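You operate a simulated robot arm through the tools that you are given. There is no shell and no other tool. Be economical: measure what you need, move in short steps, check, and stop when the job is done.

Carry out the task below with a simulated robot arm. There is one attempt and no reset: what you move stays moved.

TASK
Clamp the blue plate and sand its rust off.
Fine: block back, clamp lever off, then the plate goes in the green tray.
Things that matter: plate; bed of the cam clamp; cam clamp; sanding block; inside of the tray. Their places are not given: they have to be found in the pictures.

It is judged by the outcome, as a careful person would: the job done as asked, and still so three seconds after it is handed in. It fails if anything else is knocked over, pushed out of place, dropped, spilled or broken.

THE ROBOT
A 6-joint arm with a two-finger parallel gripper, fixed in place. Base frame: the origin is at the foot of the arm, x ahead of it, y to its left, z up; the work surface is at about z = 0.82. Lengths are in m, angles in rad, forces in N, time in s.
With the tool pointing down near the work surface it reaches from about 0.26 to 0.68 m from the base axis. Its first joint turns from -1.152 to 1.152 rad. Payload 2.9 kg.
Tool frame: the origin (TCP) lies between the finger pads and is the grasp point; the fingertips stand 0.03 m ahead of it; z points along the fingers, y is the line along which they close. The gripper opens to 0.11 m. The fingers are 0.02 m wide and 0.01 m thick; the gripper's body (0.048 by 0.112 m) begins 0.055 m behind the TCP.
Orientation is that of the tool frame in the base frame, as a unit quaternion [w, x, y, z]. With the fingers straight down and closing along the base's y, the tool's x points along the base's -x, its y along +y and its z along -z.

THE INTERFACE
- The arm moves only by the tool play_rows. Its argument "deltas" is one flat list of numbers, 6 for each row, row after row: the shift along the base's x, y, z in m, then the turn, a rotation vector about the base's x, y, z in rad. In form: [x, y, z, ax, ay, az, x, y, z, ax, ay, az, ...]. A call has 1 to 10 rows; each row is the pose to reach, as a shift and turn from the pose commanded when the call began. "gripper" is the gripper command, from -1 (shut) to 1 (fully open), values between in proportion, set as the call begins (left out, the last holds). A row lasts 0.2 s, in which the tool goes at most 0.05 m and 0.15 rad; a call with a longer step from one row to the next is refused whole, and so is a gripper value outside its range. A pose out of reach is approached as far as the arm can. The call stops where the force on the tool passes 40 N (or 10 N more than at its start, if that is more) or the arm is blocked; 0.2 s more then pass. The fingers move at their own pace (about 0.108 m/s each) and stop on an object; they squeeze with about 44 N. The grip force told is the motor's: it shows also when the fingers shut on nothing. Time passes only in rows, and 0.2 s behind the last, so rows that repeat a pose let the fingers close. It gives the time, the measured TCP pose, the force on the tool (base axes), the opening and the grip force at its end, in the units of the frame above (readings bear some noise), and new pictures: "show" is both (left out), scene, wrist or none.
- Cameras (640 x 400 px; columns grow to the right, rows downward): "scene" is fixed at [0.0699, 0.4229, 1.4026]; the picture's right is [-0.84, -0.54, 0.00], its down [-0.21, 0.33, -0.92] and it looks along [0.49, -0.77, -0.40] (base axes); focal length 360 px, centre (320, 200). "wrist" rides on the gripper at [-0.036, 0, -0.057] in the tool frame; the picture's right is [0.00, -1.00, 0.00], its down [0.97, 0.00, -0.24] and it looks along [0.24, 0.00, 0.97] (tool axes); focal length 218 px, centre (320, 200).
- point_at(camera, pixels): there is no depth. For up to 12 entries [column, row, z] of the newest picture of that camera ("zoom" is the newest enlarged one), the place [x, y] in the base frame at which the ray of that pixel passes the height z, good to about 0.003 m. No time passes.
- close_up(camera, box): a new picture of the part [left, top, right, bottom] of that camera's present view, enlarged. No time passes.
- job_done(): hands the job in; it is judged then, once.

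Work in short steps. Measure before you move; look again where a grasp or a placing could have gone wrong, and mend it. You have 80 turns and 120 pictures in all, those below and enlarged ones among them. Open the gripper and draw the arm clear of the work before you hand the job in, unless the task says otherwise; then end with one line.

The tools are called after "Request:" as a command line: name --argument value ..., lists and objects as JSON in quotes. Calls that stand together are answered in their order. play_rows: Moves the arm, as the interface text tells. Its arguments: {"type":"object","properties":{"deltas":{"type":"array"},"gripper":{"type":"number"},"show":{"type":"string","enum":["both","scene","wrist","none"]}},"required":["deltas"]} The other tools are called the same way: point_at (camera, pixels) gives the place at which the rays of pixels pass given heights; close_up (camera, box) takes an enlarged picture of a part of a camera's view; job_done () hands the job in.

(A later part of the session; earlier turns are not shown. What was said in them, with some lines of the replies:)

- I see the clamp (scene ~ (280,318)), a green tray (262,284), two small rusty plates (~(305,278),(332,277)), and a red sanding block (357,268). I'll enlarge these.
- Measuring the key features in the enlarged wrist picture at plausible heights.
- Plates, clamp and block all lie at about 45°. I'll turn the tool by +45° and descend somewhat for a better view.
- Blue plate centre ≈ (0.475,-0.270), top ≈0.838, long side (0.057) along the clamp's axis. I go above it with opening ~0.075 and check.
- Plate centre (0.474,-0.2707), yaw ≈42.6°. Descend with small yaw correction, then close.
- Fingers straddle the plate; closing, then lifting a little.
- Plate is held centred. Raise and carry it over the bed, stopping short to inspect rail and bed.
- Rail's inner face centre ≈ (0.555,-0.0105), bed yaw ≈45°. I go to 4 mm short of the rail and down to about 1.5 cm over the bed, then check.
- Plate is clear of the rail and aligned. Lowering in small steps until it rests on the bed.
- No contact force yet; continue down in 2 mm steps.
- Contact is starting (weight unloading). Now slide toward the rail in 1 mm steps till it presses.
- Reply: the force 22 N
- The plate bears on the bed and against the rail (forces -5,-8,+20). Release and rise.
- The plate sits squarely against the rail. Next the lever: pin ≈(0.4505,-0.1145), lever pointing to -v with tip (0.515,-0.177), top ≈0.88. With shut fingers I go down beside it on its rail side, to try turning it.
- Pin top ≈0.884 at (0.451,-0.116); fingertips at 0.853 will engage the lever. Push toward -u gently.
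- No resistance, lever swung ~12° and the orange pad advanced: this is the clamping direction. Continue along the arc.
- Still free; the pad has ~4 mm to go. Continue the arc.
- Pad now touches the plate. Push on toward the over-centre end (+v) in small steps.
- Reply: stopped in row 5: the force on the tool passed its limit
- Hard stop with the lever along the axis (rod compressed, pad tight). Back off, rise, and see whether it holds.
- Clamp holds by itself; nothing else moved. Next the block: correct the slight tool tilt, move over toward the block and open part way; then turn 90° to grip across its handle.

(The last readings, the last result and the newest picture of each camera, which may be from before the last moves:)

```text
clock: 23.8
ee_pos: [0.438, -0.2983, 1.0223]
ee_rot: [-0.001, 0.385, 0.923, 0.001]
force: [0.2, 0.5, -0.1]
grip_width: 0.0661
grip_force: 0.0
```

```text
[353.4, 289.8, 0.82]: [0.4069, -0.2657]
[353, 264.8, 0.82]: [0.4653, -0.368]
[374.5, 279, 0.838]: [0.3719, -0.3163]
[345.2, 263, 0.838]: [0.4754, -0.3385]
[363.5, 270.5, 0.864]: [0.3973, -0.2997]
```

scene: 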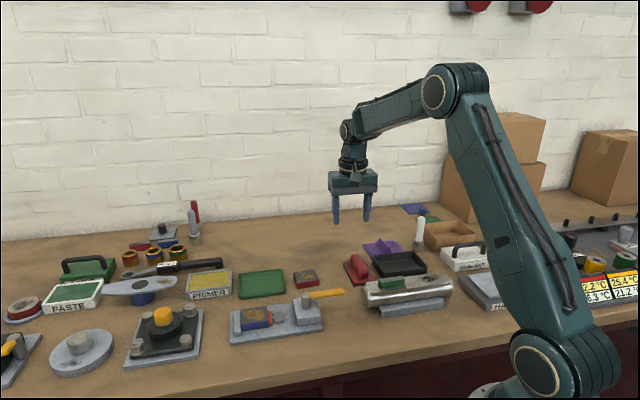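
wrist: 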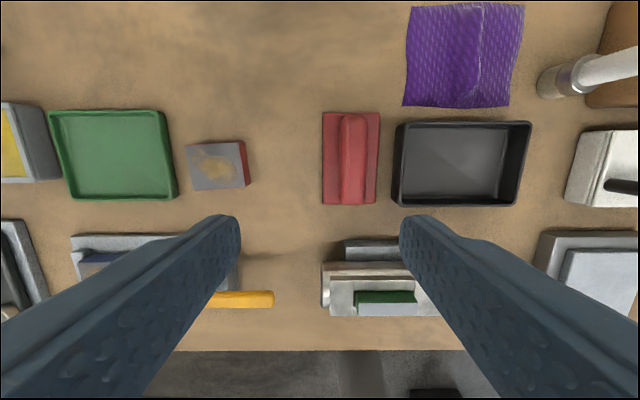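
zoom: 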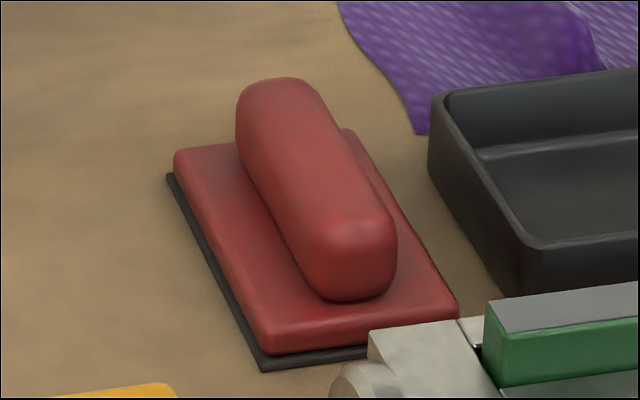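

Handle centre ≈ (0.4275,-0.336), width 0.0265, top ≈0.864. Narrow the opening to 0.045 (black tray close by) and descend to just above.

Request:
play_rows --deltas '[-0.006, -0.018, -0.02, 0, 0, 0.015, -0.0124, -0.0372, -0.05, 0, 0, 0.015, -0.0124, -0.0372, -0.09, 0, 0, 0.015, -0.0124, -0.0372, -0.115, 0, 0, 0.015, -0.0124, -0.0372, -0.115, 0, 0, 0.015]' --gripper -0.18

Request:
close_up --camera "scene" --box '[320, 225, 400, 290]'

```text
clock: 25.0
ee_pos: [0.4241, -0.3367, 0.9072]
ee_rot: [0.0, 0.377, 0.926, 0.0]
force: [0.1, -0.1, 0.5]
grip_width: 0.0453
grip_force: 0.0
```

scene: 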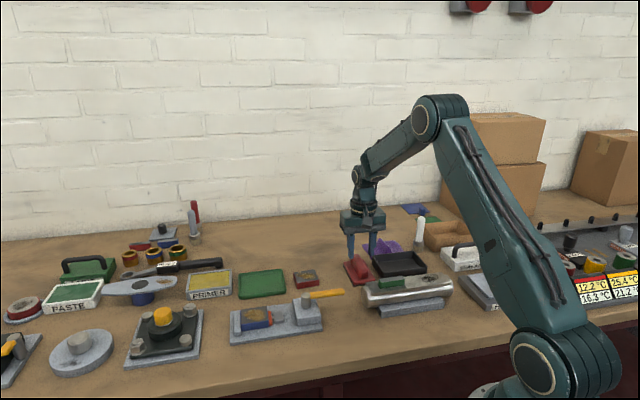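
wrist: 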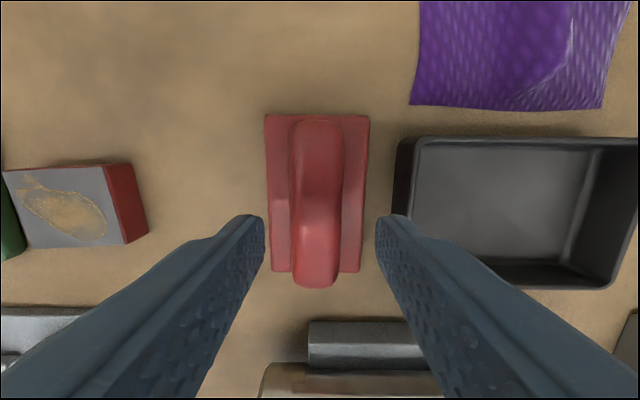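

```text
6.15 times, centred on (360, 258) of scene
```

zoom: 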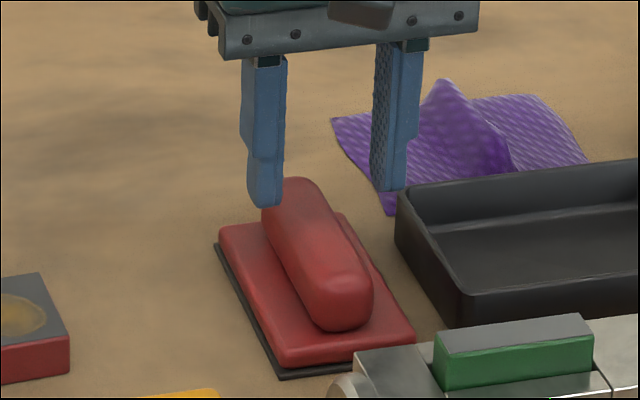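

Request:
point_at --camera "wrist" --pixels '[[264, 114, 0.836], [370, 115, 0.836], [360, 272, 0.836], [271, 272, 0.836], [289, 200, 0.852], [343, 200, 0.852], [317, 117, 0.85], [316, 287, 0.85]]'

```text
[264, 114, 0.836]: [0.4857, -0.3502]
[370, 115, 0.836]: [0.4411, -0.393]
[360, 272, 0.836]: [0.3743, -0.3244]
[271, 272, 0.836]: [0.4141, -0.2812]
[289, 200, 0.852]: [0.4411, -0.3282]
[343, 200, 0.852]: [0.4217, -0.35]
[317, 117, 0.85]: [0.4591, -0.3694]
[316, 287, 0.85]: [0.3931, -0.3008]
```

Centred within ~2 mm. Descend to TCP 0.873 and grip.

Request:
play_rows --deltas '[0, 0, -0.012, 0, 0, 0, 0, 0, -0.024, 0, 0, 0, 0, 0, -0.03, 0, 0, 0, 0, 0, -0.035, 0, 0, 0]' --show "none"

Request:
close_up --camera "scene" --box '[320, 225, 400, 290]'

Request:
play_rows --deltas '[0, 0, 0, 0, 0, 0, 0, 0, 0, 0, 0, 0, 0, 0, 0, 0, 0, 0]' --gripper -1 --show "none"

```text
clock: 26.0
ee_pos: [0.427, -0.3349, 0.8727]
ee_rot: [0.0, 0.377, 0.926, 0.0]
force: [-0.4, -1.1, -0.1]
grip_width: 0.0453
grip_force: 0.1
```

```text
6.15 times, centred on (360, 258) of scene
```

zoom: 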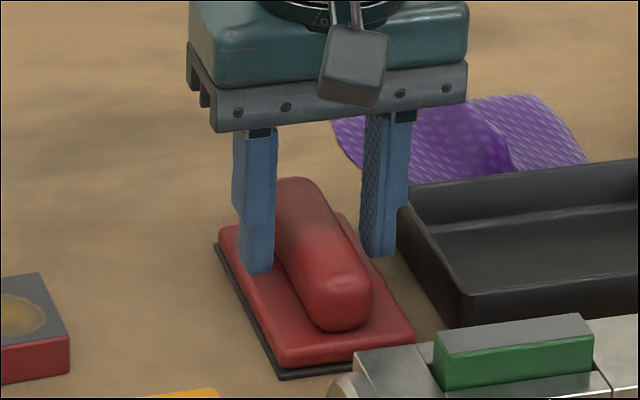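

```text
clock: 26.8
ee_pos: [0.4268, -0.3358, 0.873]
ee_rot: [-0.001, 0.377, 0.926, 0.0]
force: [0.3, -0.8, -0.1]
grip_width: 0.0273
grip_force: 43.7
```

Block gripped (0.0273). Lift and carry it over the plate.

Request:
play_rows --deltas '[0, 0, 0.03, 0, 0, 0, 0, 0, 0.07, 0, 0, 0, 0, 0, 0.11, 0, 0, 0, 0.015, 0.043, 0.12, 0, 0, 0, 0.03, 0.086, 0.12, 0, 0, 0, 0.045, 0.13, 0.12, 0, 0, 0, 0.06, 0.173, 0.12, 0, 0, 0, 0.075, 0.216, 0.12, 0, 0, 0, 0.09, 0.26, 0.12, 0, 0, 0, 0.1065, 0.304, 0.12, 0, 0, 0]'

Request:
play_rows --deltas '[0, 0, -0.03, 0, 0, 0, 0, 0, -0.055, 0, 0, 0, 0, 0, -0.055, 0, 0, 0]' --show "wrist"

Request:
close_up --camera "scene" --box '[204, 260, 324, 340]'

```text
clock: 29.0
ee_pos: [0.5302, -0.0267, 0.9936]
ee_rot: [-0.001, 0.378, 0.926, 0.001]
force: [-0.9, -0.3, -1.4]
grip_width: 0.0269
grip_force: 44.1
```

scene: 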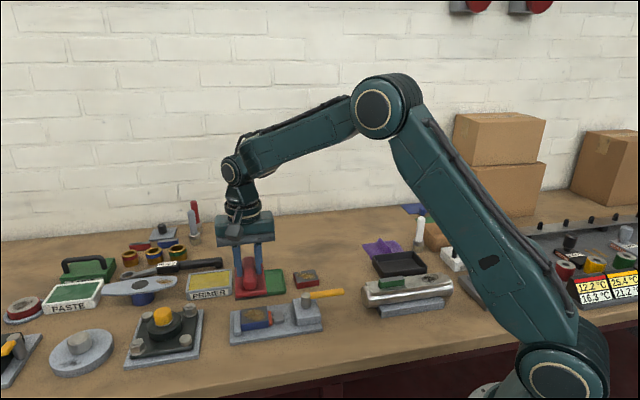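
wrist: 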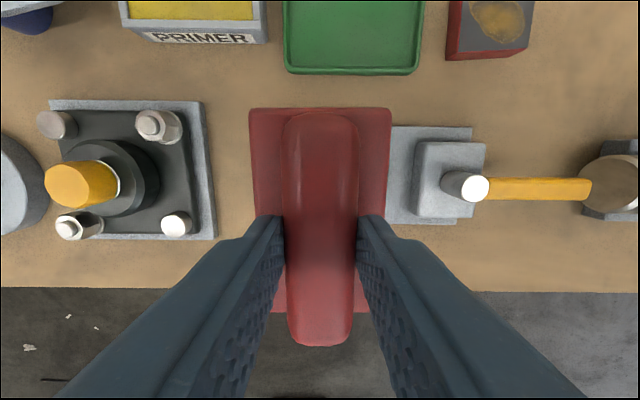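

```text
clock: 29.8
ee_pos: [0.5316, -0.0301, 0.9371]
ee_rot: [0.0, 0.377, 0.926, 0.0]
force: [-0.2, -0.5, -0.9]
grip_width: 0.0272
grip_force: 44.1
```

wrist: 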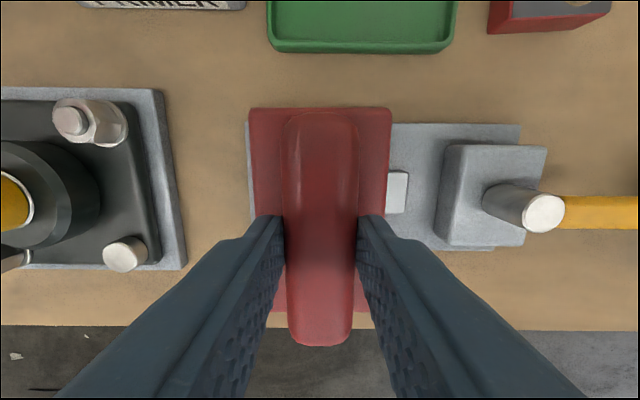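

```text
5.00 times, centred on (264, 300) of scene
```

zoom: 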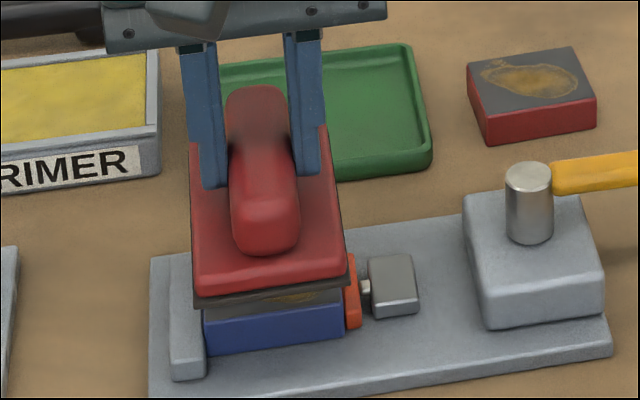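

Block is over the plate. Lower until contact, gently.

Request:
play_rows --deltas '[0, 0, -0.015, 0, 0, 0, 0, 0, -0.027, 0, 0, 0, 0, 0, -0.031, 0, 0, 0, 0, 0, -0.033, 0, 0, 0, 0, 0, -0.034, 0, 0, 0, 0, 0, -0.034, 0, 0, 0]' --show "none"

```text
clock: 31.2
ee_pos: [0.5339, -0.0317, 0.9045]
ee_rot: [-0.001, 0.377, 0.926, 0.0]
force: [0.4, 0.1, -1.0]
grip_width: 0.0271
grip_force: 43.9
```

Request:
play_rows --deltas '[0, 0, -0.0015, 0, 0, 0, 0, 0, -0.003, 0, 0, 0, 0, 0, -0.003, 0, 0, 0]' --show "none"

Request:
close_up --camera "scene" --box '[204, 260, 324, 340]'

```text
clock: 32.0
ee_pos: [0.5342, -0.0318, 0.903]
ee_rot: [0.0, 0.377, 0.926, 0.001]
force: [-8.9, -0.7, 24.1]
grip_width: 0.0271
grip_force: 43.6
```

```text
5.00 times, centred on (264, 300) of scene
```

zoom: 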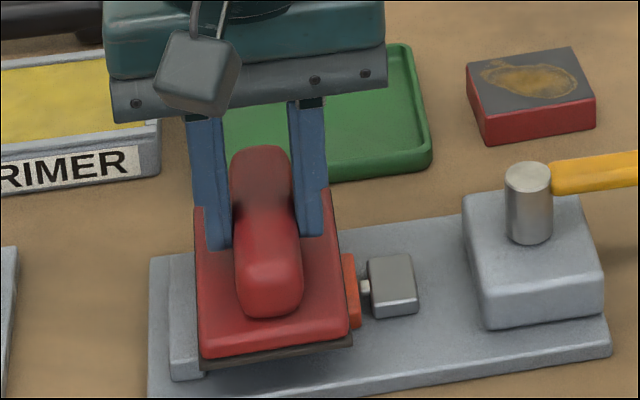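

Contact at ~24 N. Ease off slightly and stroke ±2 cm along the block's length.

Request:
play_rows --deltas '[0, 0, 0.0008, 0, 0, 0, -0.007, 0.007, 0.0008, 0, 0, 0, -0.014, 0.014, 0.0008, 0, 0, 0, -0.007, 0.007, 0.0008, 0, 0, 0, 0, 0, 0.0008, 0, 0, 0, 0.007, -0.007, 0.0008, 0, 0, 0, 0.014, -0.014, 0.0008, 0, 0, 0, 0.007, -0.007, 0.0008, 0, 0, 0, 0, 0, 0.0008, 0, 0, 0]' --show "none"

```text
clock: 34.0
ee_pos: [0.5345, -0.0301, 0.9031]
ee_rot: [0.002, 0.377, 0.926, 0.001]
force: [4.8, -6.4, 20.1]
grip_width: 0.0271
grip_force: 44.3
```

Steady 20 N. More strokes, with small sideways offsets too.

Request:
play_rows --deltas '[-0.007, 0.007, 0, 0, 0, 0, -0.014, 0.014, 0, 0, 0, 0, -0.003, 0.011, 0, 0, 0, 0, 0.004, 0.004, 0, 0, 0, 0, 0.011, -0.003, 0, 0, 0, 0, 0.018, -0.01, 0, 0, 0, 0, 0.01, -0.014, 0, 0, 0, 0, 0.003, -0.011, 0, 0, 0, 0, -0.004, -0.004, 0, 0, 0, 0, -0.011, 0.003, 0, 0, 0, 0]' --show "none"

Request:
play_rows --deltas '[0.007, -0.007, 0, 0, 0, 0, 0.014, -0.014, 0, 0, 0, 0, 0.021, -0.021, 0, 0, 0, 0, 0.028, -0.021, 0, 0, 0, 0, 0.021, -0.014, 0, 0, 0, 0, 0.011, -0.003, 0, 0, 0, 0, 0.004, 0.004, 0, 0, 0, 0, -0.003, 0.011, 0, 0, 0, 0, 0.004, 0.004, 0, 0, 0, 0, 0.011, -0.003, 0, 0, 0, 0]' --show "none"

```text
clock: 36.2
ee_pos: [0.5241, -0.0293, 0.9024]
ee_rot: [0.001, 0.379, 0.926, 0.001]
force: [6.0, -7.3, 21.1]
grip_width: 0.0273
grip_force: 44.0
```

```text
clock: 38.4
ee_pos: [0.5328, -0.0293, 0.9014]
ee_rot: [-0.002, 0.377, 0.926, -0.001]
force: [-2.6, 3.5, 8.7]
grip_width: 0.027
grip_force: 44.6
```

Lift the block 10 cm and shift it aside (toward -u, above the lever) to inspect the plate.

Request:
play_rows --deltas '[0, 0, 0.04, 0, 0, 0, 0, 0, 0.08, 0, 0, 0, -0.03, -0.03, 0.1, 0, 0, 0, -0.06, -0.06, 0.1, 0, 0, 0]' --show "scene"

Request:
close_up --camera "scene" --box '[204, 260, 324, 340]'

```text
clock: 39.4
ee_pos: [0.4716, -0.0919, 1.0055]
ee_rot: [-0.001, 0.377, 0.926, 0.001]
force: [0.0, 0.2, -2.0]
grip_width: 0.0272
grip_force: 44.2
```

scene: 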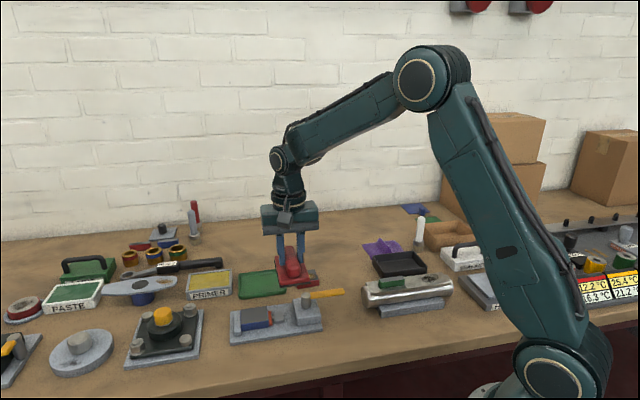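

```text
5.00 times, centred on (264, 300) of scene
```

zoom: 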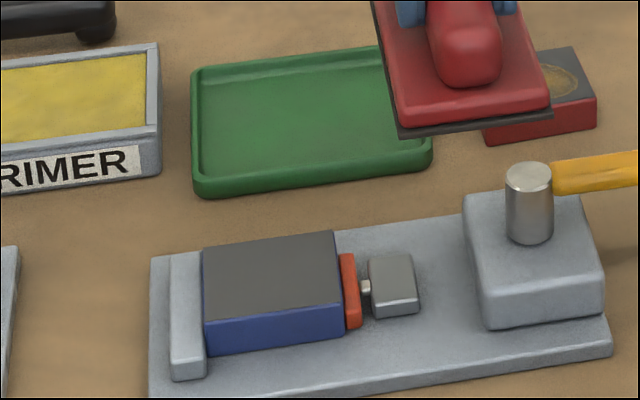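

Rust is gone. Return the block to its place: travel, then lower.

Request:
play_rows --deltas '[-0.008, -0.041, 0, 0, 0, 0, -0.016, -0.082, 0, 0, 0, 0, -0.024, -0.123, 0, 0, 0, 0, -0.032, -0.164, 0, 0, 0, 0, -0.04, -0.205, 0, 0, 0, 0, -0.0465, -0.244, 0, 0, 0, 0, -0.0465, -0.244, -0.04, 0, 0, 0, -0.0465, -0.244, -0.08, 0, 0, 0, -0.0465, -0.244, -0.11, 0, 0, 0, -0.0465, -0.244, -0.11, 0, 0, 0]'

Request:
close_up --camera "scene" --box '[320, 225, 400, 290]'

```text
clock: 41.6
ee_pos: [0.4245, -0.336, 0.8918]
ee_rot: [-0.001, 0.377, 0.926, 0.001]
force: [-0.5, -0.6, -1.2]
grip_width: 0.0269
grip_force: 44.0
```

scene: 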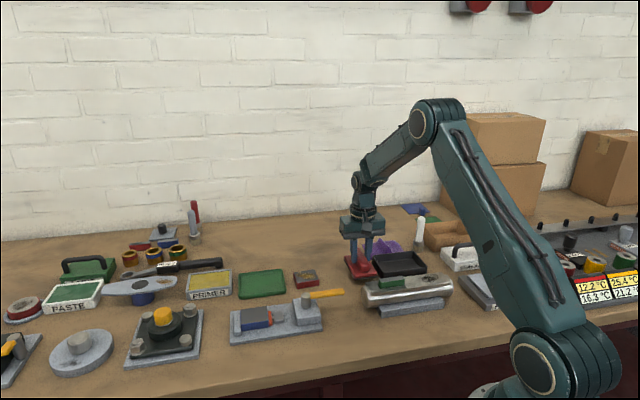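
wrist: 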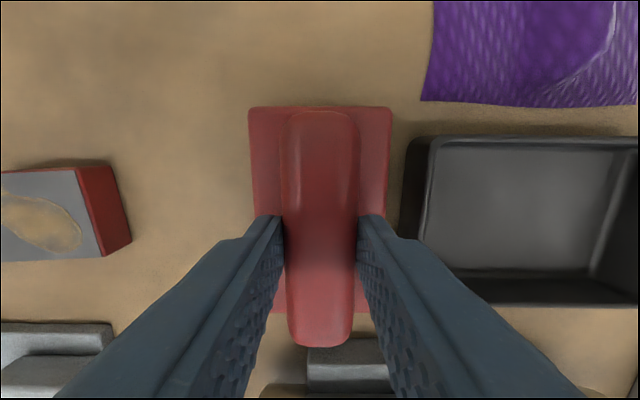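

```text
6.15 times, centred on (360, 258) of scene
```

zoom: 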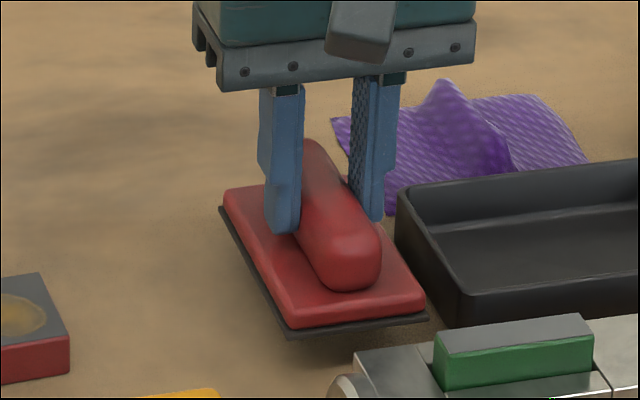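

Aligned with its old place. Lower the last 1.8 cm to contact.

Request:
play_rows --deltas '[0, 0, -0.008, 0, 0, 0, 0, 0, -0.013, 0, 0, 0, 0, 0, -0.016, 0, 0, 0, 0, 0, -0.0175, 0, 0, 0, 0, 0, -0.0185, 0, 0, 0, 0, 0, -0.0185, 0, 0, 0]' --show "none"

Request:
close_up --camera "scene" --box '[320, 225, 400, 290]'

```text
clock: 43.0
ee_pos: [0.4269, -0.3339, 0.8729]
ee_rot: [-0.001, 0.377, 0.926, 0.0]
force: [-0.3, -0.2, -0.4]
grip_width: 0.0269
grip_force: 43.2
```

```text
6.15 times, centred on (360, 258) of scene
```

zoom: 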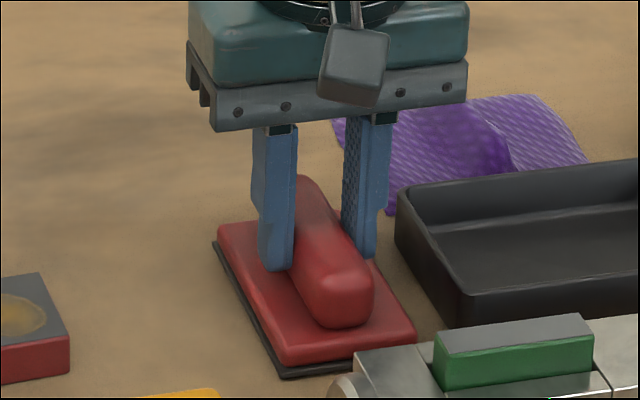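

Position matches the original. One mm more, then release and rise.

Request:
play_rows --deltas '[0, 0, -0.001, 0, 0, 0, 0, 0, -0.001, 0, 0, 0]' --show "none"

Request:
play_rows --deltas '[0, 0, 0, 0, 0, 0, 0, 0, 0, 0, 0, 0]' --gripper -0.18 --show "none"

Request:
play_rows --deltas '[0, 0, 0.03, 0, 0, 0, 0, 0, 0.07, 0, 0, 0, 0, 0, 0.11, 0, 0, 0, 0, 0.02, 0.13, 0, 0, 0]'

```text
clock: 43.6
ee_pos: [0.4275, -0.3356, 0.8727]
ee_rot: [0.0, 0.377, 0.926, 0.0]
force: [-0.2, 0.0, -2.1]
grip_width: 0.0271
grip_force: 44.1
```

```text
clock: 44.2
ee_pos: [0.4283, -0.3347, 0.8732]
ee_rot: [0.0, 0.377, 0.926, 0.0]
force: [0.1, 0.3, -1.0]
grip_width: 0.0451
grip_force: 0.0
```

```text
clock: 45.2
ee_pos: [0.4267, -0.3152, 1.0003]
ee_rot: [-0.001, 0.377, 0.926, 0.001]
force: [0.8, 0.5, -0.6]
grip_width: 0.0451
grip_force: 0.0
```

scene: 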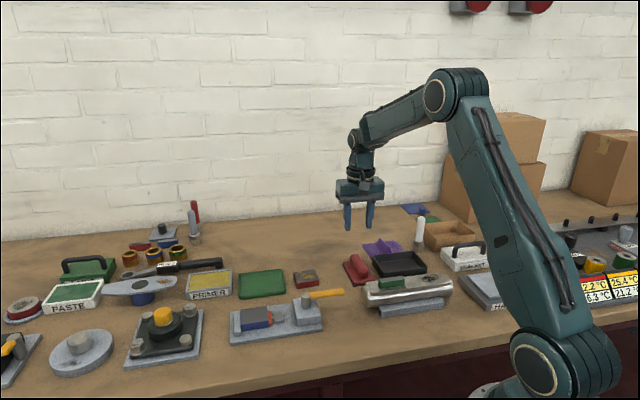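
wrist: 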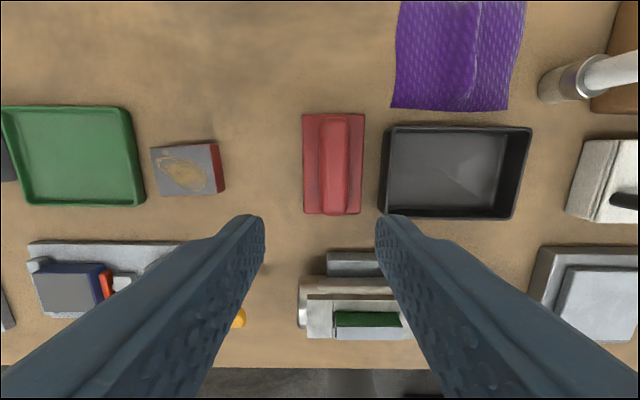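

Block is back where it was. Check clearance of the silver piece near the lever tip before swinging the lever back.

Request:
point_at --camera "wrist" --pixels '[[298, 290, 0.87], [298, 325, 0.87], [306, 335, 0.88], [243, 318, 0.878], [328, 260, 0.84]]'

Request:
play_rows --deltas '[0, 0.02, 0, 0, 0, 0.149, -0.005, 0.05, 0, 0, 0, 0.298, -0.01, 0.08, 0, 0, 0, 0.447, -0.02, 0.11, 0, 0, 0, 0.596, -0.03, 0.14, 0, 0, 0, 0.745, -0.035, 0.16, 0, 0, 0, 0.894, -0.04, 0.17, 0, 0, 0, 1.043, -0.044, 0.176, 0, 0, 0, 1.192, -0.044, 0.176, 0, 0, 0, 1.341, -0.044, 0.176, 0, 0, 0, 1.49]' --gripper -1

```text
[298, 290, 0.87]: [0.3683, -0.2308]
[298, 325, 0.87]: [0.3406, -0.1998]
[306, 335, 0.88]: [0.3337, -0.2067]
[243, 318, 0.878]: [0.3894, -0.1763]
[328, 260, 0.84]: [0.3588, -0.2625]
```

```text
clock: 47.4
ee_pos: [0.3836, -0.1393, 1.0006]
ee_rot: [-0.001, -0.352, 0.936, 0.0]
force: [0.3, -0.2, 0.2]
grip_width: 0.0
grip_force: 38.1
```

scene: 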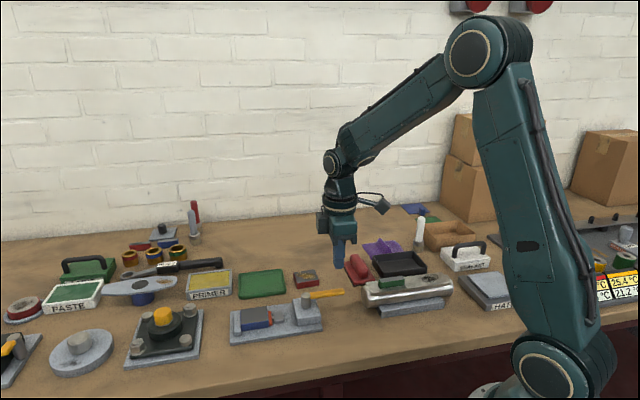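
wrist: 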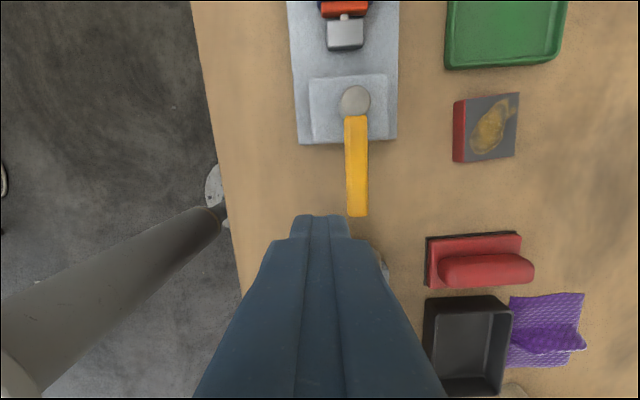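

Clear (silver piece u≈0.10, fingers u≥0.16). Finish the yaw and descend on the near side of the lever.

Request:
play_rows --deltas '[0, 0, -0.04, 0, 0, 0.07, 0, 0, -0.08, 0, 0, 0.07, 0, 0, -0.11, 0, 0, 0.07, 0, 0, -0.119, 0, 0, 0.07, 0, 0, -0.119, 0, 0, 0.07]' --show "wrist"

Request:
close_up --camera "scene" --box '[244, 250, 364, 330]'

```text
clock: 48.6
ee_pos: [0.381, -0.1374, 0.882]
ee_rot: [-0.001, -0.383, 0.924, 0.0]
force: [-0.2, 0.5, -0.7]
grip_width: 0.0
grip_force: 38.0
```

wrist: 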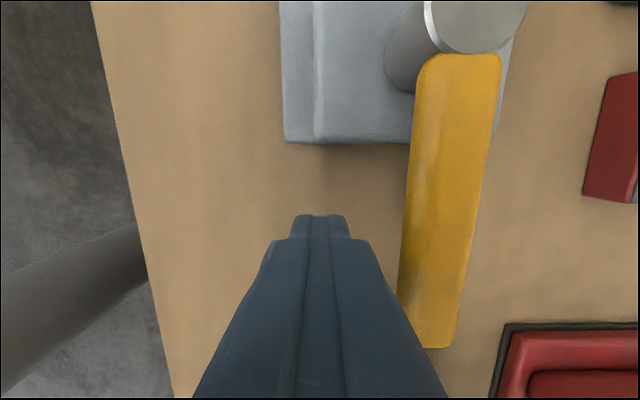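

```text
5.00 times, centred on (304, 290) of scene
```

zoom: 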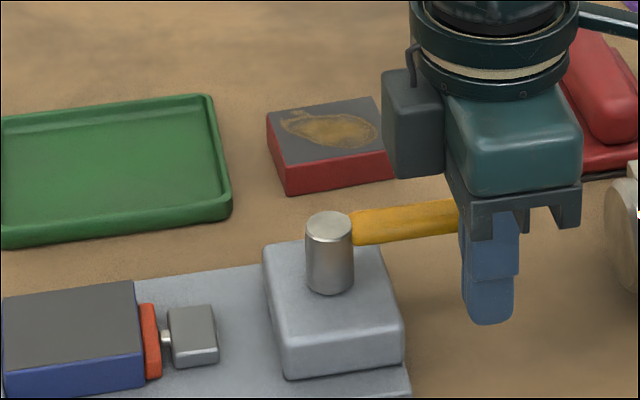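

Push the lever back the other way (release), small steps.

Request:
play_rows --deltas '[0.004, -0.005, 0, 0, 0, 0, 0.0079, -0.0099, 0, 0, 0, 0, 0.011, -0.014, 0, 0, 0, 0, 0.0144, -0.018, 0, 0, 0, 0, 0.0176, -0.022, 0, 0, 0, 0, 0.0209, -0.0259, 0, 0, 0, 0]' --show "none"

Request:
close_up --camera "scene" --box '[214, 260, 344, 340]'

```text
clock: 50.0
ee_pos: [0.4044, -0.1653, 0.8826]
ee_rot: [0.0, -0.383, 0.924, -0.002]
force: [-1.0, 2.2, -0.4]
grip_width: 0.0002
grip_force: 37.3
```

```text
4.92 times, centred on (279, 300) of scene
```

zoom: 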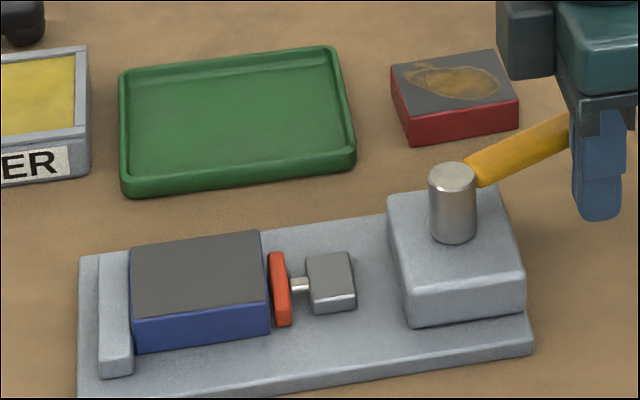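

Clamp is opening. Continue the reverse arc to the starting lever angle.

Request:
play_rows --deltas '[0.011, -0.0081, 0, 0, 0, 0, 0.0234, -0.0139, 0, 0, 0, 0, 0.0366, -0.0173, 0, 0, 0, 0, 0.0503, -0.0178, 0, 0, 0, 0, 0.0638, -0.0156, 0, 0, 0, 0, 0.069, -0.014, 0, 0, 0, 0, 0.0736, -0.0122, 0, 0, 0, 0, 0.0736, -0.0122, 0, 0, 0, 0]' --show "wrist"

Request:
close_up --camera "scene" --box '[214, 260, 344, 340]'

```text
clock: 51.8
ee_pos: [0.4777, -0.1767, 0.8827]
ee_rot: [-0.001, -0.384, 0.923, 0.0]
force: [0.5, -0.2, -0.1]
grip_width: 0.0001
grip_force: 37.8
```

wrist: 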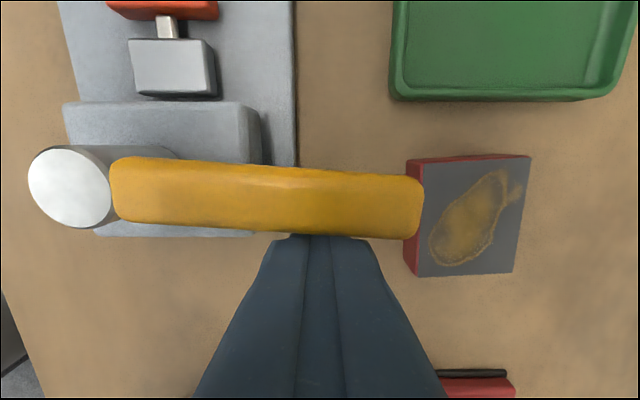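

```text
4.92 times, centred on (279, 300) of scene
```

zoom: 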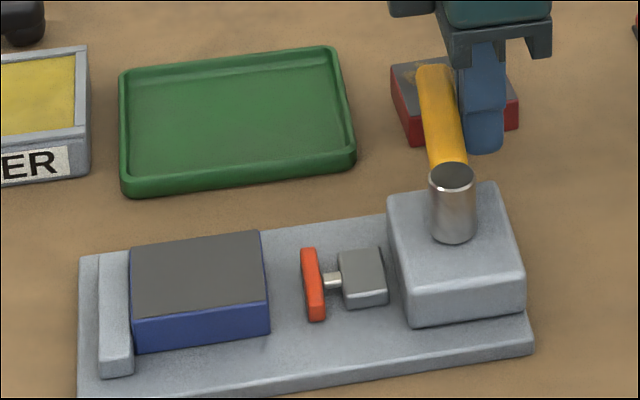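

Lever is nearly at its starting angle; nudge ~4-5 mm more.

Request:
play_rows --deltas '[0.0015, 0.0015, 0, 0, 0, 0, 0.003, 0.003, 0, 0, 0, 0, 0.004, 0.004, 0, 0, 0, 0]' --show "none"

Request:
close_up --camera "scene" --box '[214, 260, 344, 340]'

```text
clock: 52.6
ee_pos: [0.4814, -0.173, 0.8837]
ee_rot: [-0.001, -0.383, 0.924, 0.0]
force: [-3.7, -2.5, 1.6]
grip_width: 0.0
grip_force: 37.5
```

```text
4.92 times, centred on (279, 300) of scene
```

zoom: 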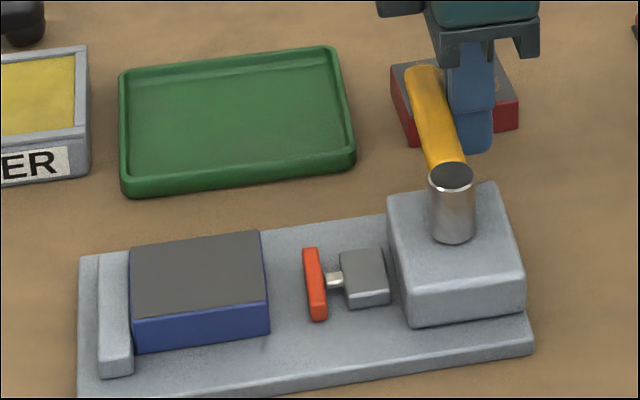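

Lever is at its stop, fully off. Back off, rise, and go above the plate with an opening of 0.075.

Request:
play_rows --deltas '[-0.006, -0.006, 0, 0, 0, 0, -0.006, -0.006, 0.04, 0, 0, 0, -0.006, -0.006, 0.08, 0, 0, 0, 0.005, 0.03, 0.1, 0, 0, 0, 0.018, 0.07, 0.1, 0, 0, 0, 0.035, 0.11, 0.09, 0, 0, 0, 0.0525, 0.143, 0.06, 0, 0, 0, 0.0525, 0.143, 0.04, 0, 0, 0]' --gripper 0.36

```text
clock: 54.4
ee_pos: [0.5351, -0.0303, 0.9233]
ee_rot: [-0.001, -0.383, 0.924, 0.0]
force: [0.4, -0.2, 0.1]
grip_width: 0.0749
grip_force: 0.0
```

scene: 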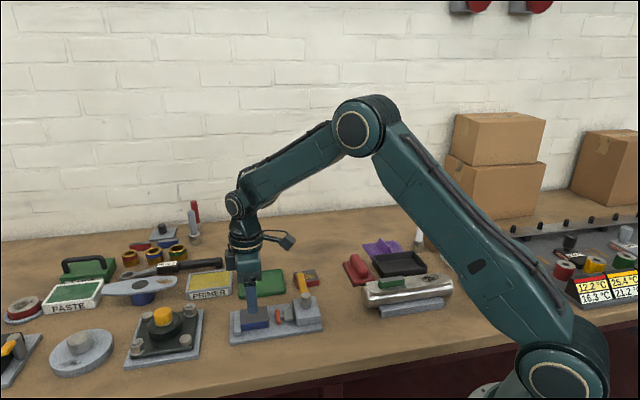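
wrist: 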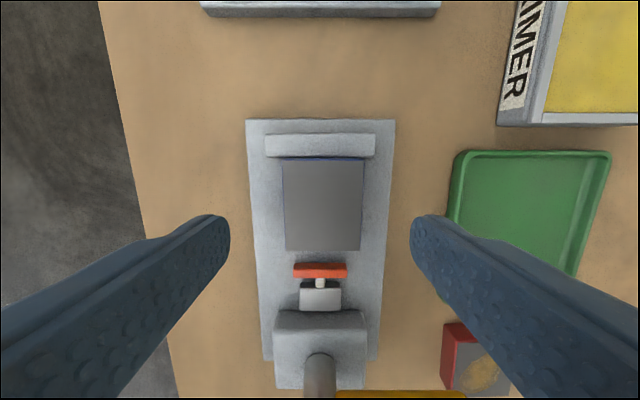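

Plate clean and centred between the fingers. Descend, grip, lift.

Request:
play_rows --deltas '[0, 0, -0.02, 0, 0, 0, 0, 0, -0.04, 0, 0, 0, 0, 0, -0.0555, 0, 0, 0, 0, 0, -0.0555, 0, 0, 0]' --show "none"

Request:
play_rows --deltas '[0, 0, 0, 0, 0, 0, 0, 0, 0, 0, 0, 0, 0, 0, 0, 0, 0, 0]' --gripper -1 --show "none"

Request:
play_rows --deltas '[-0.001, -0.001, 0.01, 0, 0, 0, -0.002, -0.002, 0.04, 0, 0, 0, -0.002, -0.002, 0.08, 0, 0, 0, -0.002, -0.002, 0.1, 0, 0, 0]'

```text
clock: 55.4
ee_pos: [0.5342, -0.0303, 0.8695]
ee_rot: [-0.001, -0.383, 0.924, -0.001]
force: [0.0, 0.2, -1.1]
grip_width: 0.0746
grip_force: 0.0
```

```text
clock: 56.2
ee_pos: [0.5357, -0.0302, 0.8678]
ee_rot: [0.0, -0.384, 0.923, 0.0]
force: [2.3, -0.8, 0.0]
grip_width: 0.0497
grip_force: 43.5
```

```text
clock: 57.2
ee_pos: [0.5311, -0.0314, 0.9707]
ee_rot: [-0.001, -0.383, 0.924, 0.0]
force: [-0.7, 0.3, -3.8]
grip_width: 0.0494
grip_force: 44.0
```

scene: 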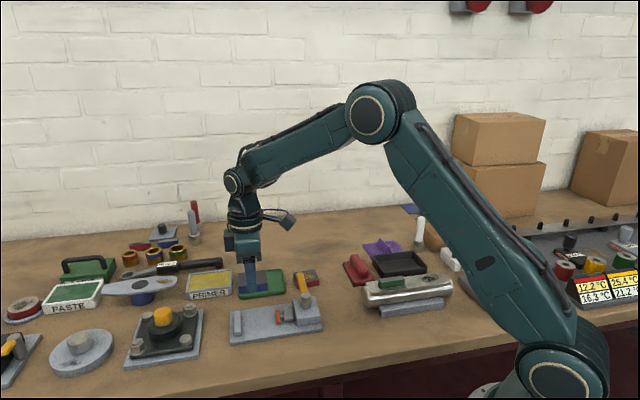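
wrist: 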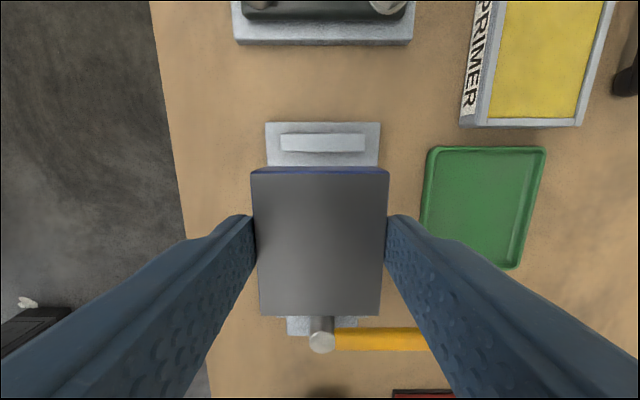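

Plate held. Tray centre ≈ (0.618,-0.149). Carry it there and hover.

Request:
play_rows --deltas '[0.021, -0.029, 0, 0, 0, 0, 0.043, -0.058, 0, 0, 0, 0, 0.064, -0.087, 0, 0, 0, 0, 0.0853, -0.1163, 0, 0, 0, 0, 0.0853, -0.1163, -0.04, 0, 0, 0, 0.0853, -0.1163, -0.065, 0, 0, 0, 0.0853, -0.1163, -0.065, 0, 0, 0]'

Request:
close_up --camera "scene" --box '[204, 240, 324, 320]'

```text
clock: 58.8
ee_pos: [0.6159, -0.1512, 0.9042]
ee_rot: [-0.001, -0.384, 0.923, -0.001]
force: [-0.3, 0.7, -4.4]
grip_width: 0.0494
grip_force: 43.9
```

scene: 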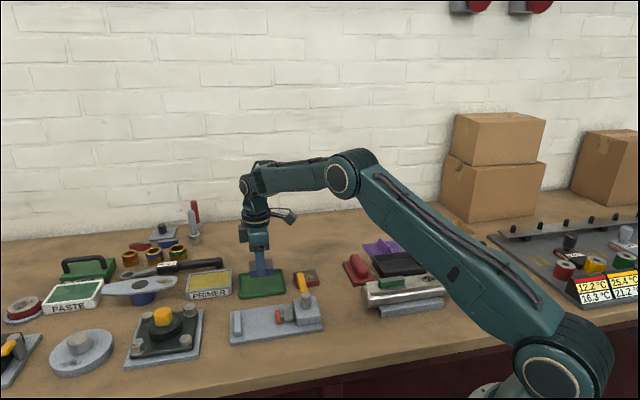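
wrist: 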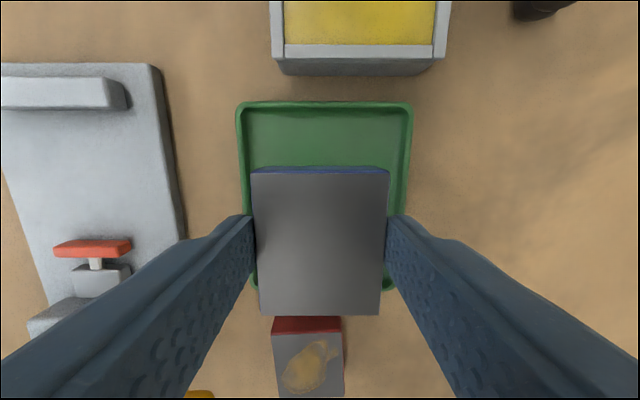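

```text
5.00 times, centred on (264, 280) of scene
```

zoom: 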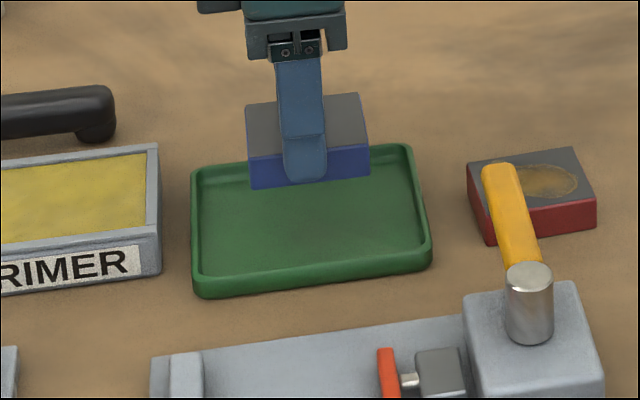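

Aligned with the tray interior. Lower to contact.

Request:
play_rows --deltas '[0, 0, -0.015, 0, 0, 0, 0, 0, -0.028, 0, 0, 0, 0, 0, -0.035, 0, 0, 0, 0, 0, -0.038, 0, 0, 0, 0, 0, -0.04, 0, 0, 0, 0, 0, -0.041, 0, 0, 0, 0, 0, -0.041, 0, 0, 0]' --show "wrist"

Request:
close_up --camera "scene" --box '[204, 240, 324, 320]'

```text
clock: 60.4
ee_pos: [0.6185, -0.1491, 0.8636]
ee_rot: [0.001, -0.383, 0.924, -0.002]
force: [-8.0, -1.2, 20.6]
grip_width: 0.0496
grip_force: 44.2
```

wrist: 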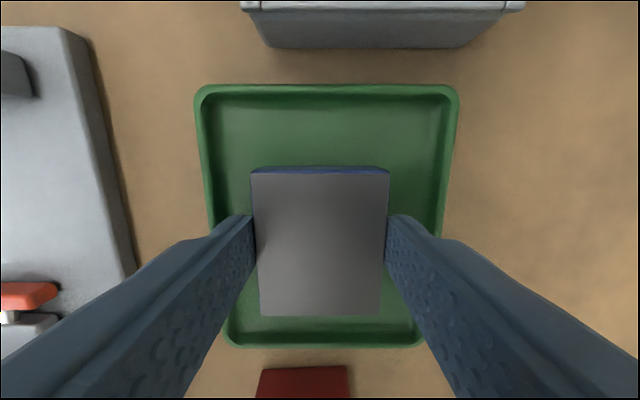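

```text
5.00 times, centred on (264, 280) of scene
```

zoom: 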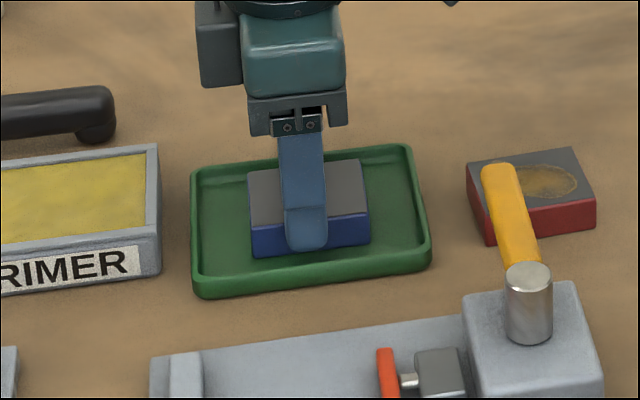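

Plate rests on the tray floor (20 N). Raise command 1 mm to unload, open slightly, lift.

Request:
play_rows --deltas '[0, 0, 0.0015, 0, 0, 0]' --show "none"

Request:
play_rows --deltas '[0, 0, 0, 0, 0, 0, 0, 0, 0, 0, 0, 0]' --gripper 0.07 --show "none"

Request:
play_rows --deltas '[0, 0, 0.02, 0, 0, 0, 0, 0, 0.06, 0, 0, 0, 0, 0, 0.1, 0, 0, 0, -0.03, 0, 0.14, 0, 0, 0, -0.07, 0, 0.17, 0, 0, 0, -0.11, 0, 0.19, 0, 0, 0]'

Request:
close_up --camera "scene" --box '[204, 240, 404, 350]'

```text
clock: 60.8
ee_pos: [0.6181, -0.1481, 0.8623]
ee_rot: [0.001, -0.384, 0.923, 0.0]
force: [-5.4, 0.8, 13.8]
grip_width: 0.0495
grip_force: 43.9
```

```text
clock: 61.4
ee_pos: [0.6186, -0.1484, 0.8619]
ee_rot: [-0.001, -0.383, 0.924, 0.0]
force: [0.9, 0.2, -0.9]
grip_width: 0.0591
grip_force: 0.1
```

```text
clock: 62.8
ee_pos: [0.5072, -0.1487, 1.0517]
ee_rot: [-0.001, -0.383, 0.924, 0.0]
force: [-0.6, -0.4, -0.3]
grip_width: 0.0587
grip_force: 0.1
```

scene: 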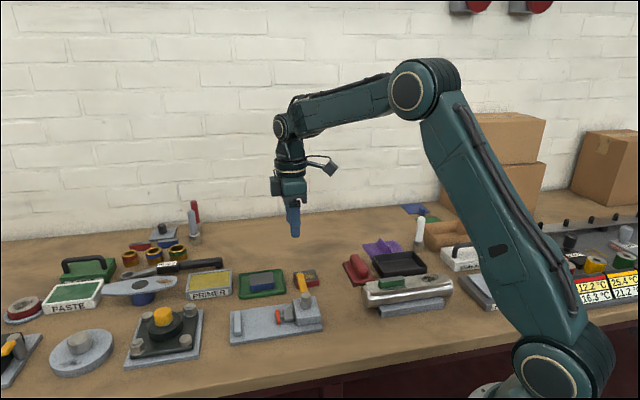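
wrist: 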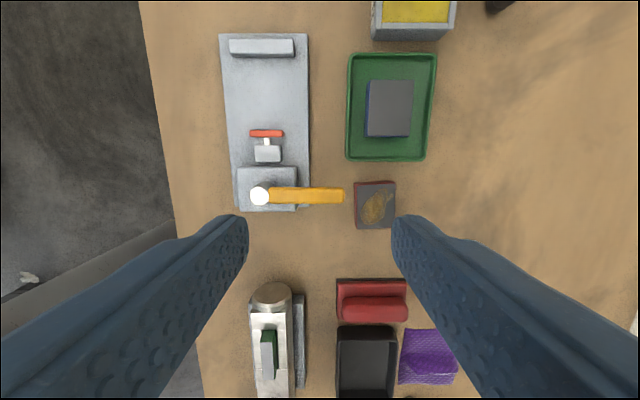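

```text
3.20 times, centred on (304, 295) of scene
```

zoom: 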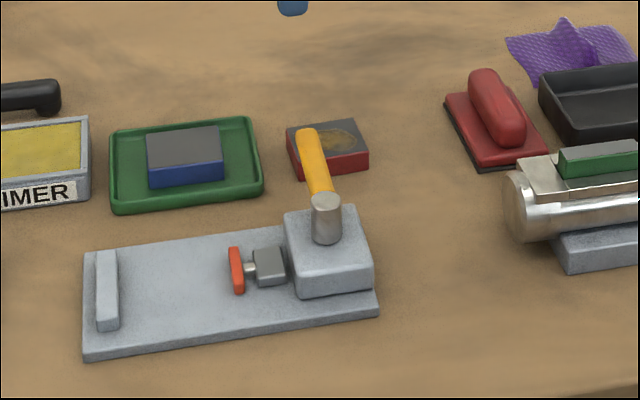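

Plate lies clean in the tray, lever off, block back. Open fully, raise, then hand in.

Request:
play_rows --deltas '[-0.02, 0, 0.04, 0, 0, 0, -0.04, 0, 0.08, 0, 0, 0, -0.06, 0, 0.12, 0, 0, 0]' --gripper 1 --show "none"

Request:
job_done

```text
clock: 63.6
ee_pos: [0.4485, -0.1489, 1.1741]
ee_rot: [-0.001, -0.383, 0.924, -0.001]
force: [0.3, 0.3, 0.7]
grip_width: 0.11
grip_force: 0.0
```

```text
The job is handed in.
```

I clamped the blue plate and sanded its rust off; the block is back in its place, the clamp lever is off, and the plate is in the green tray.
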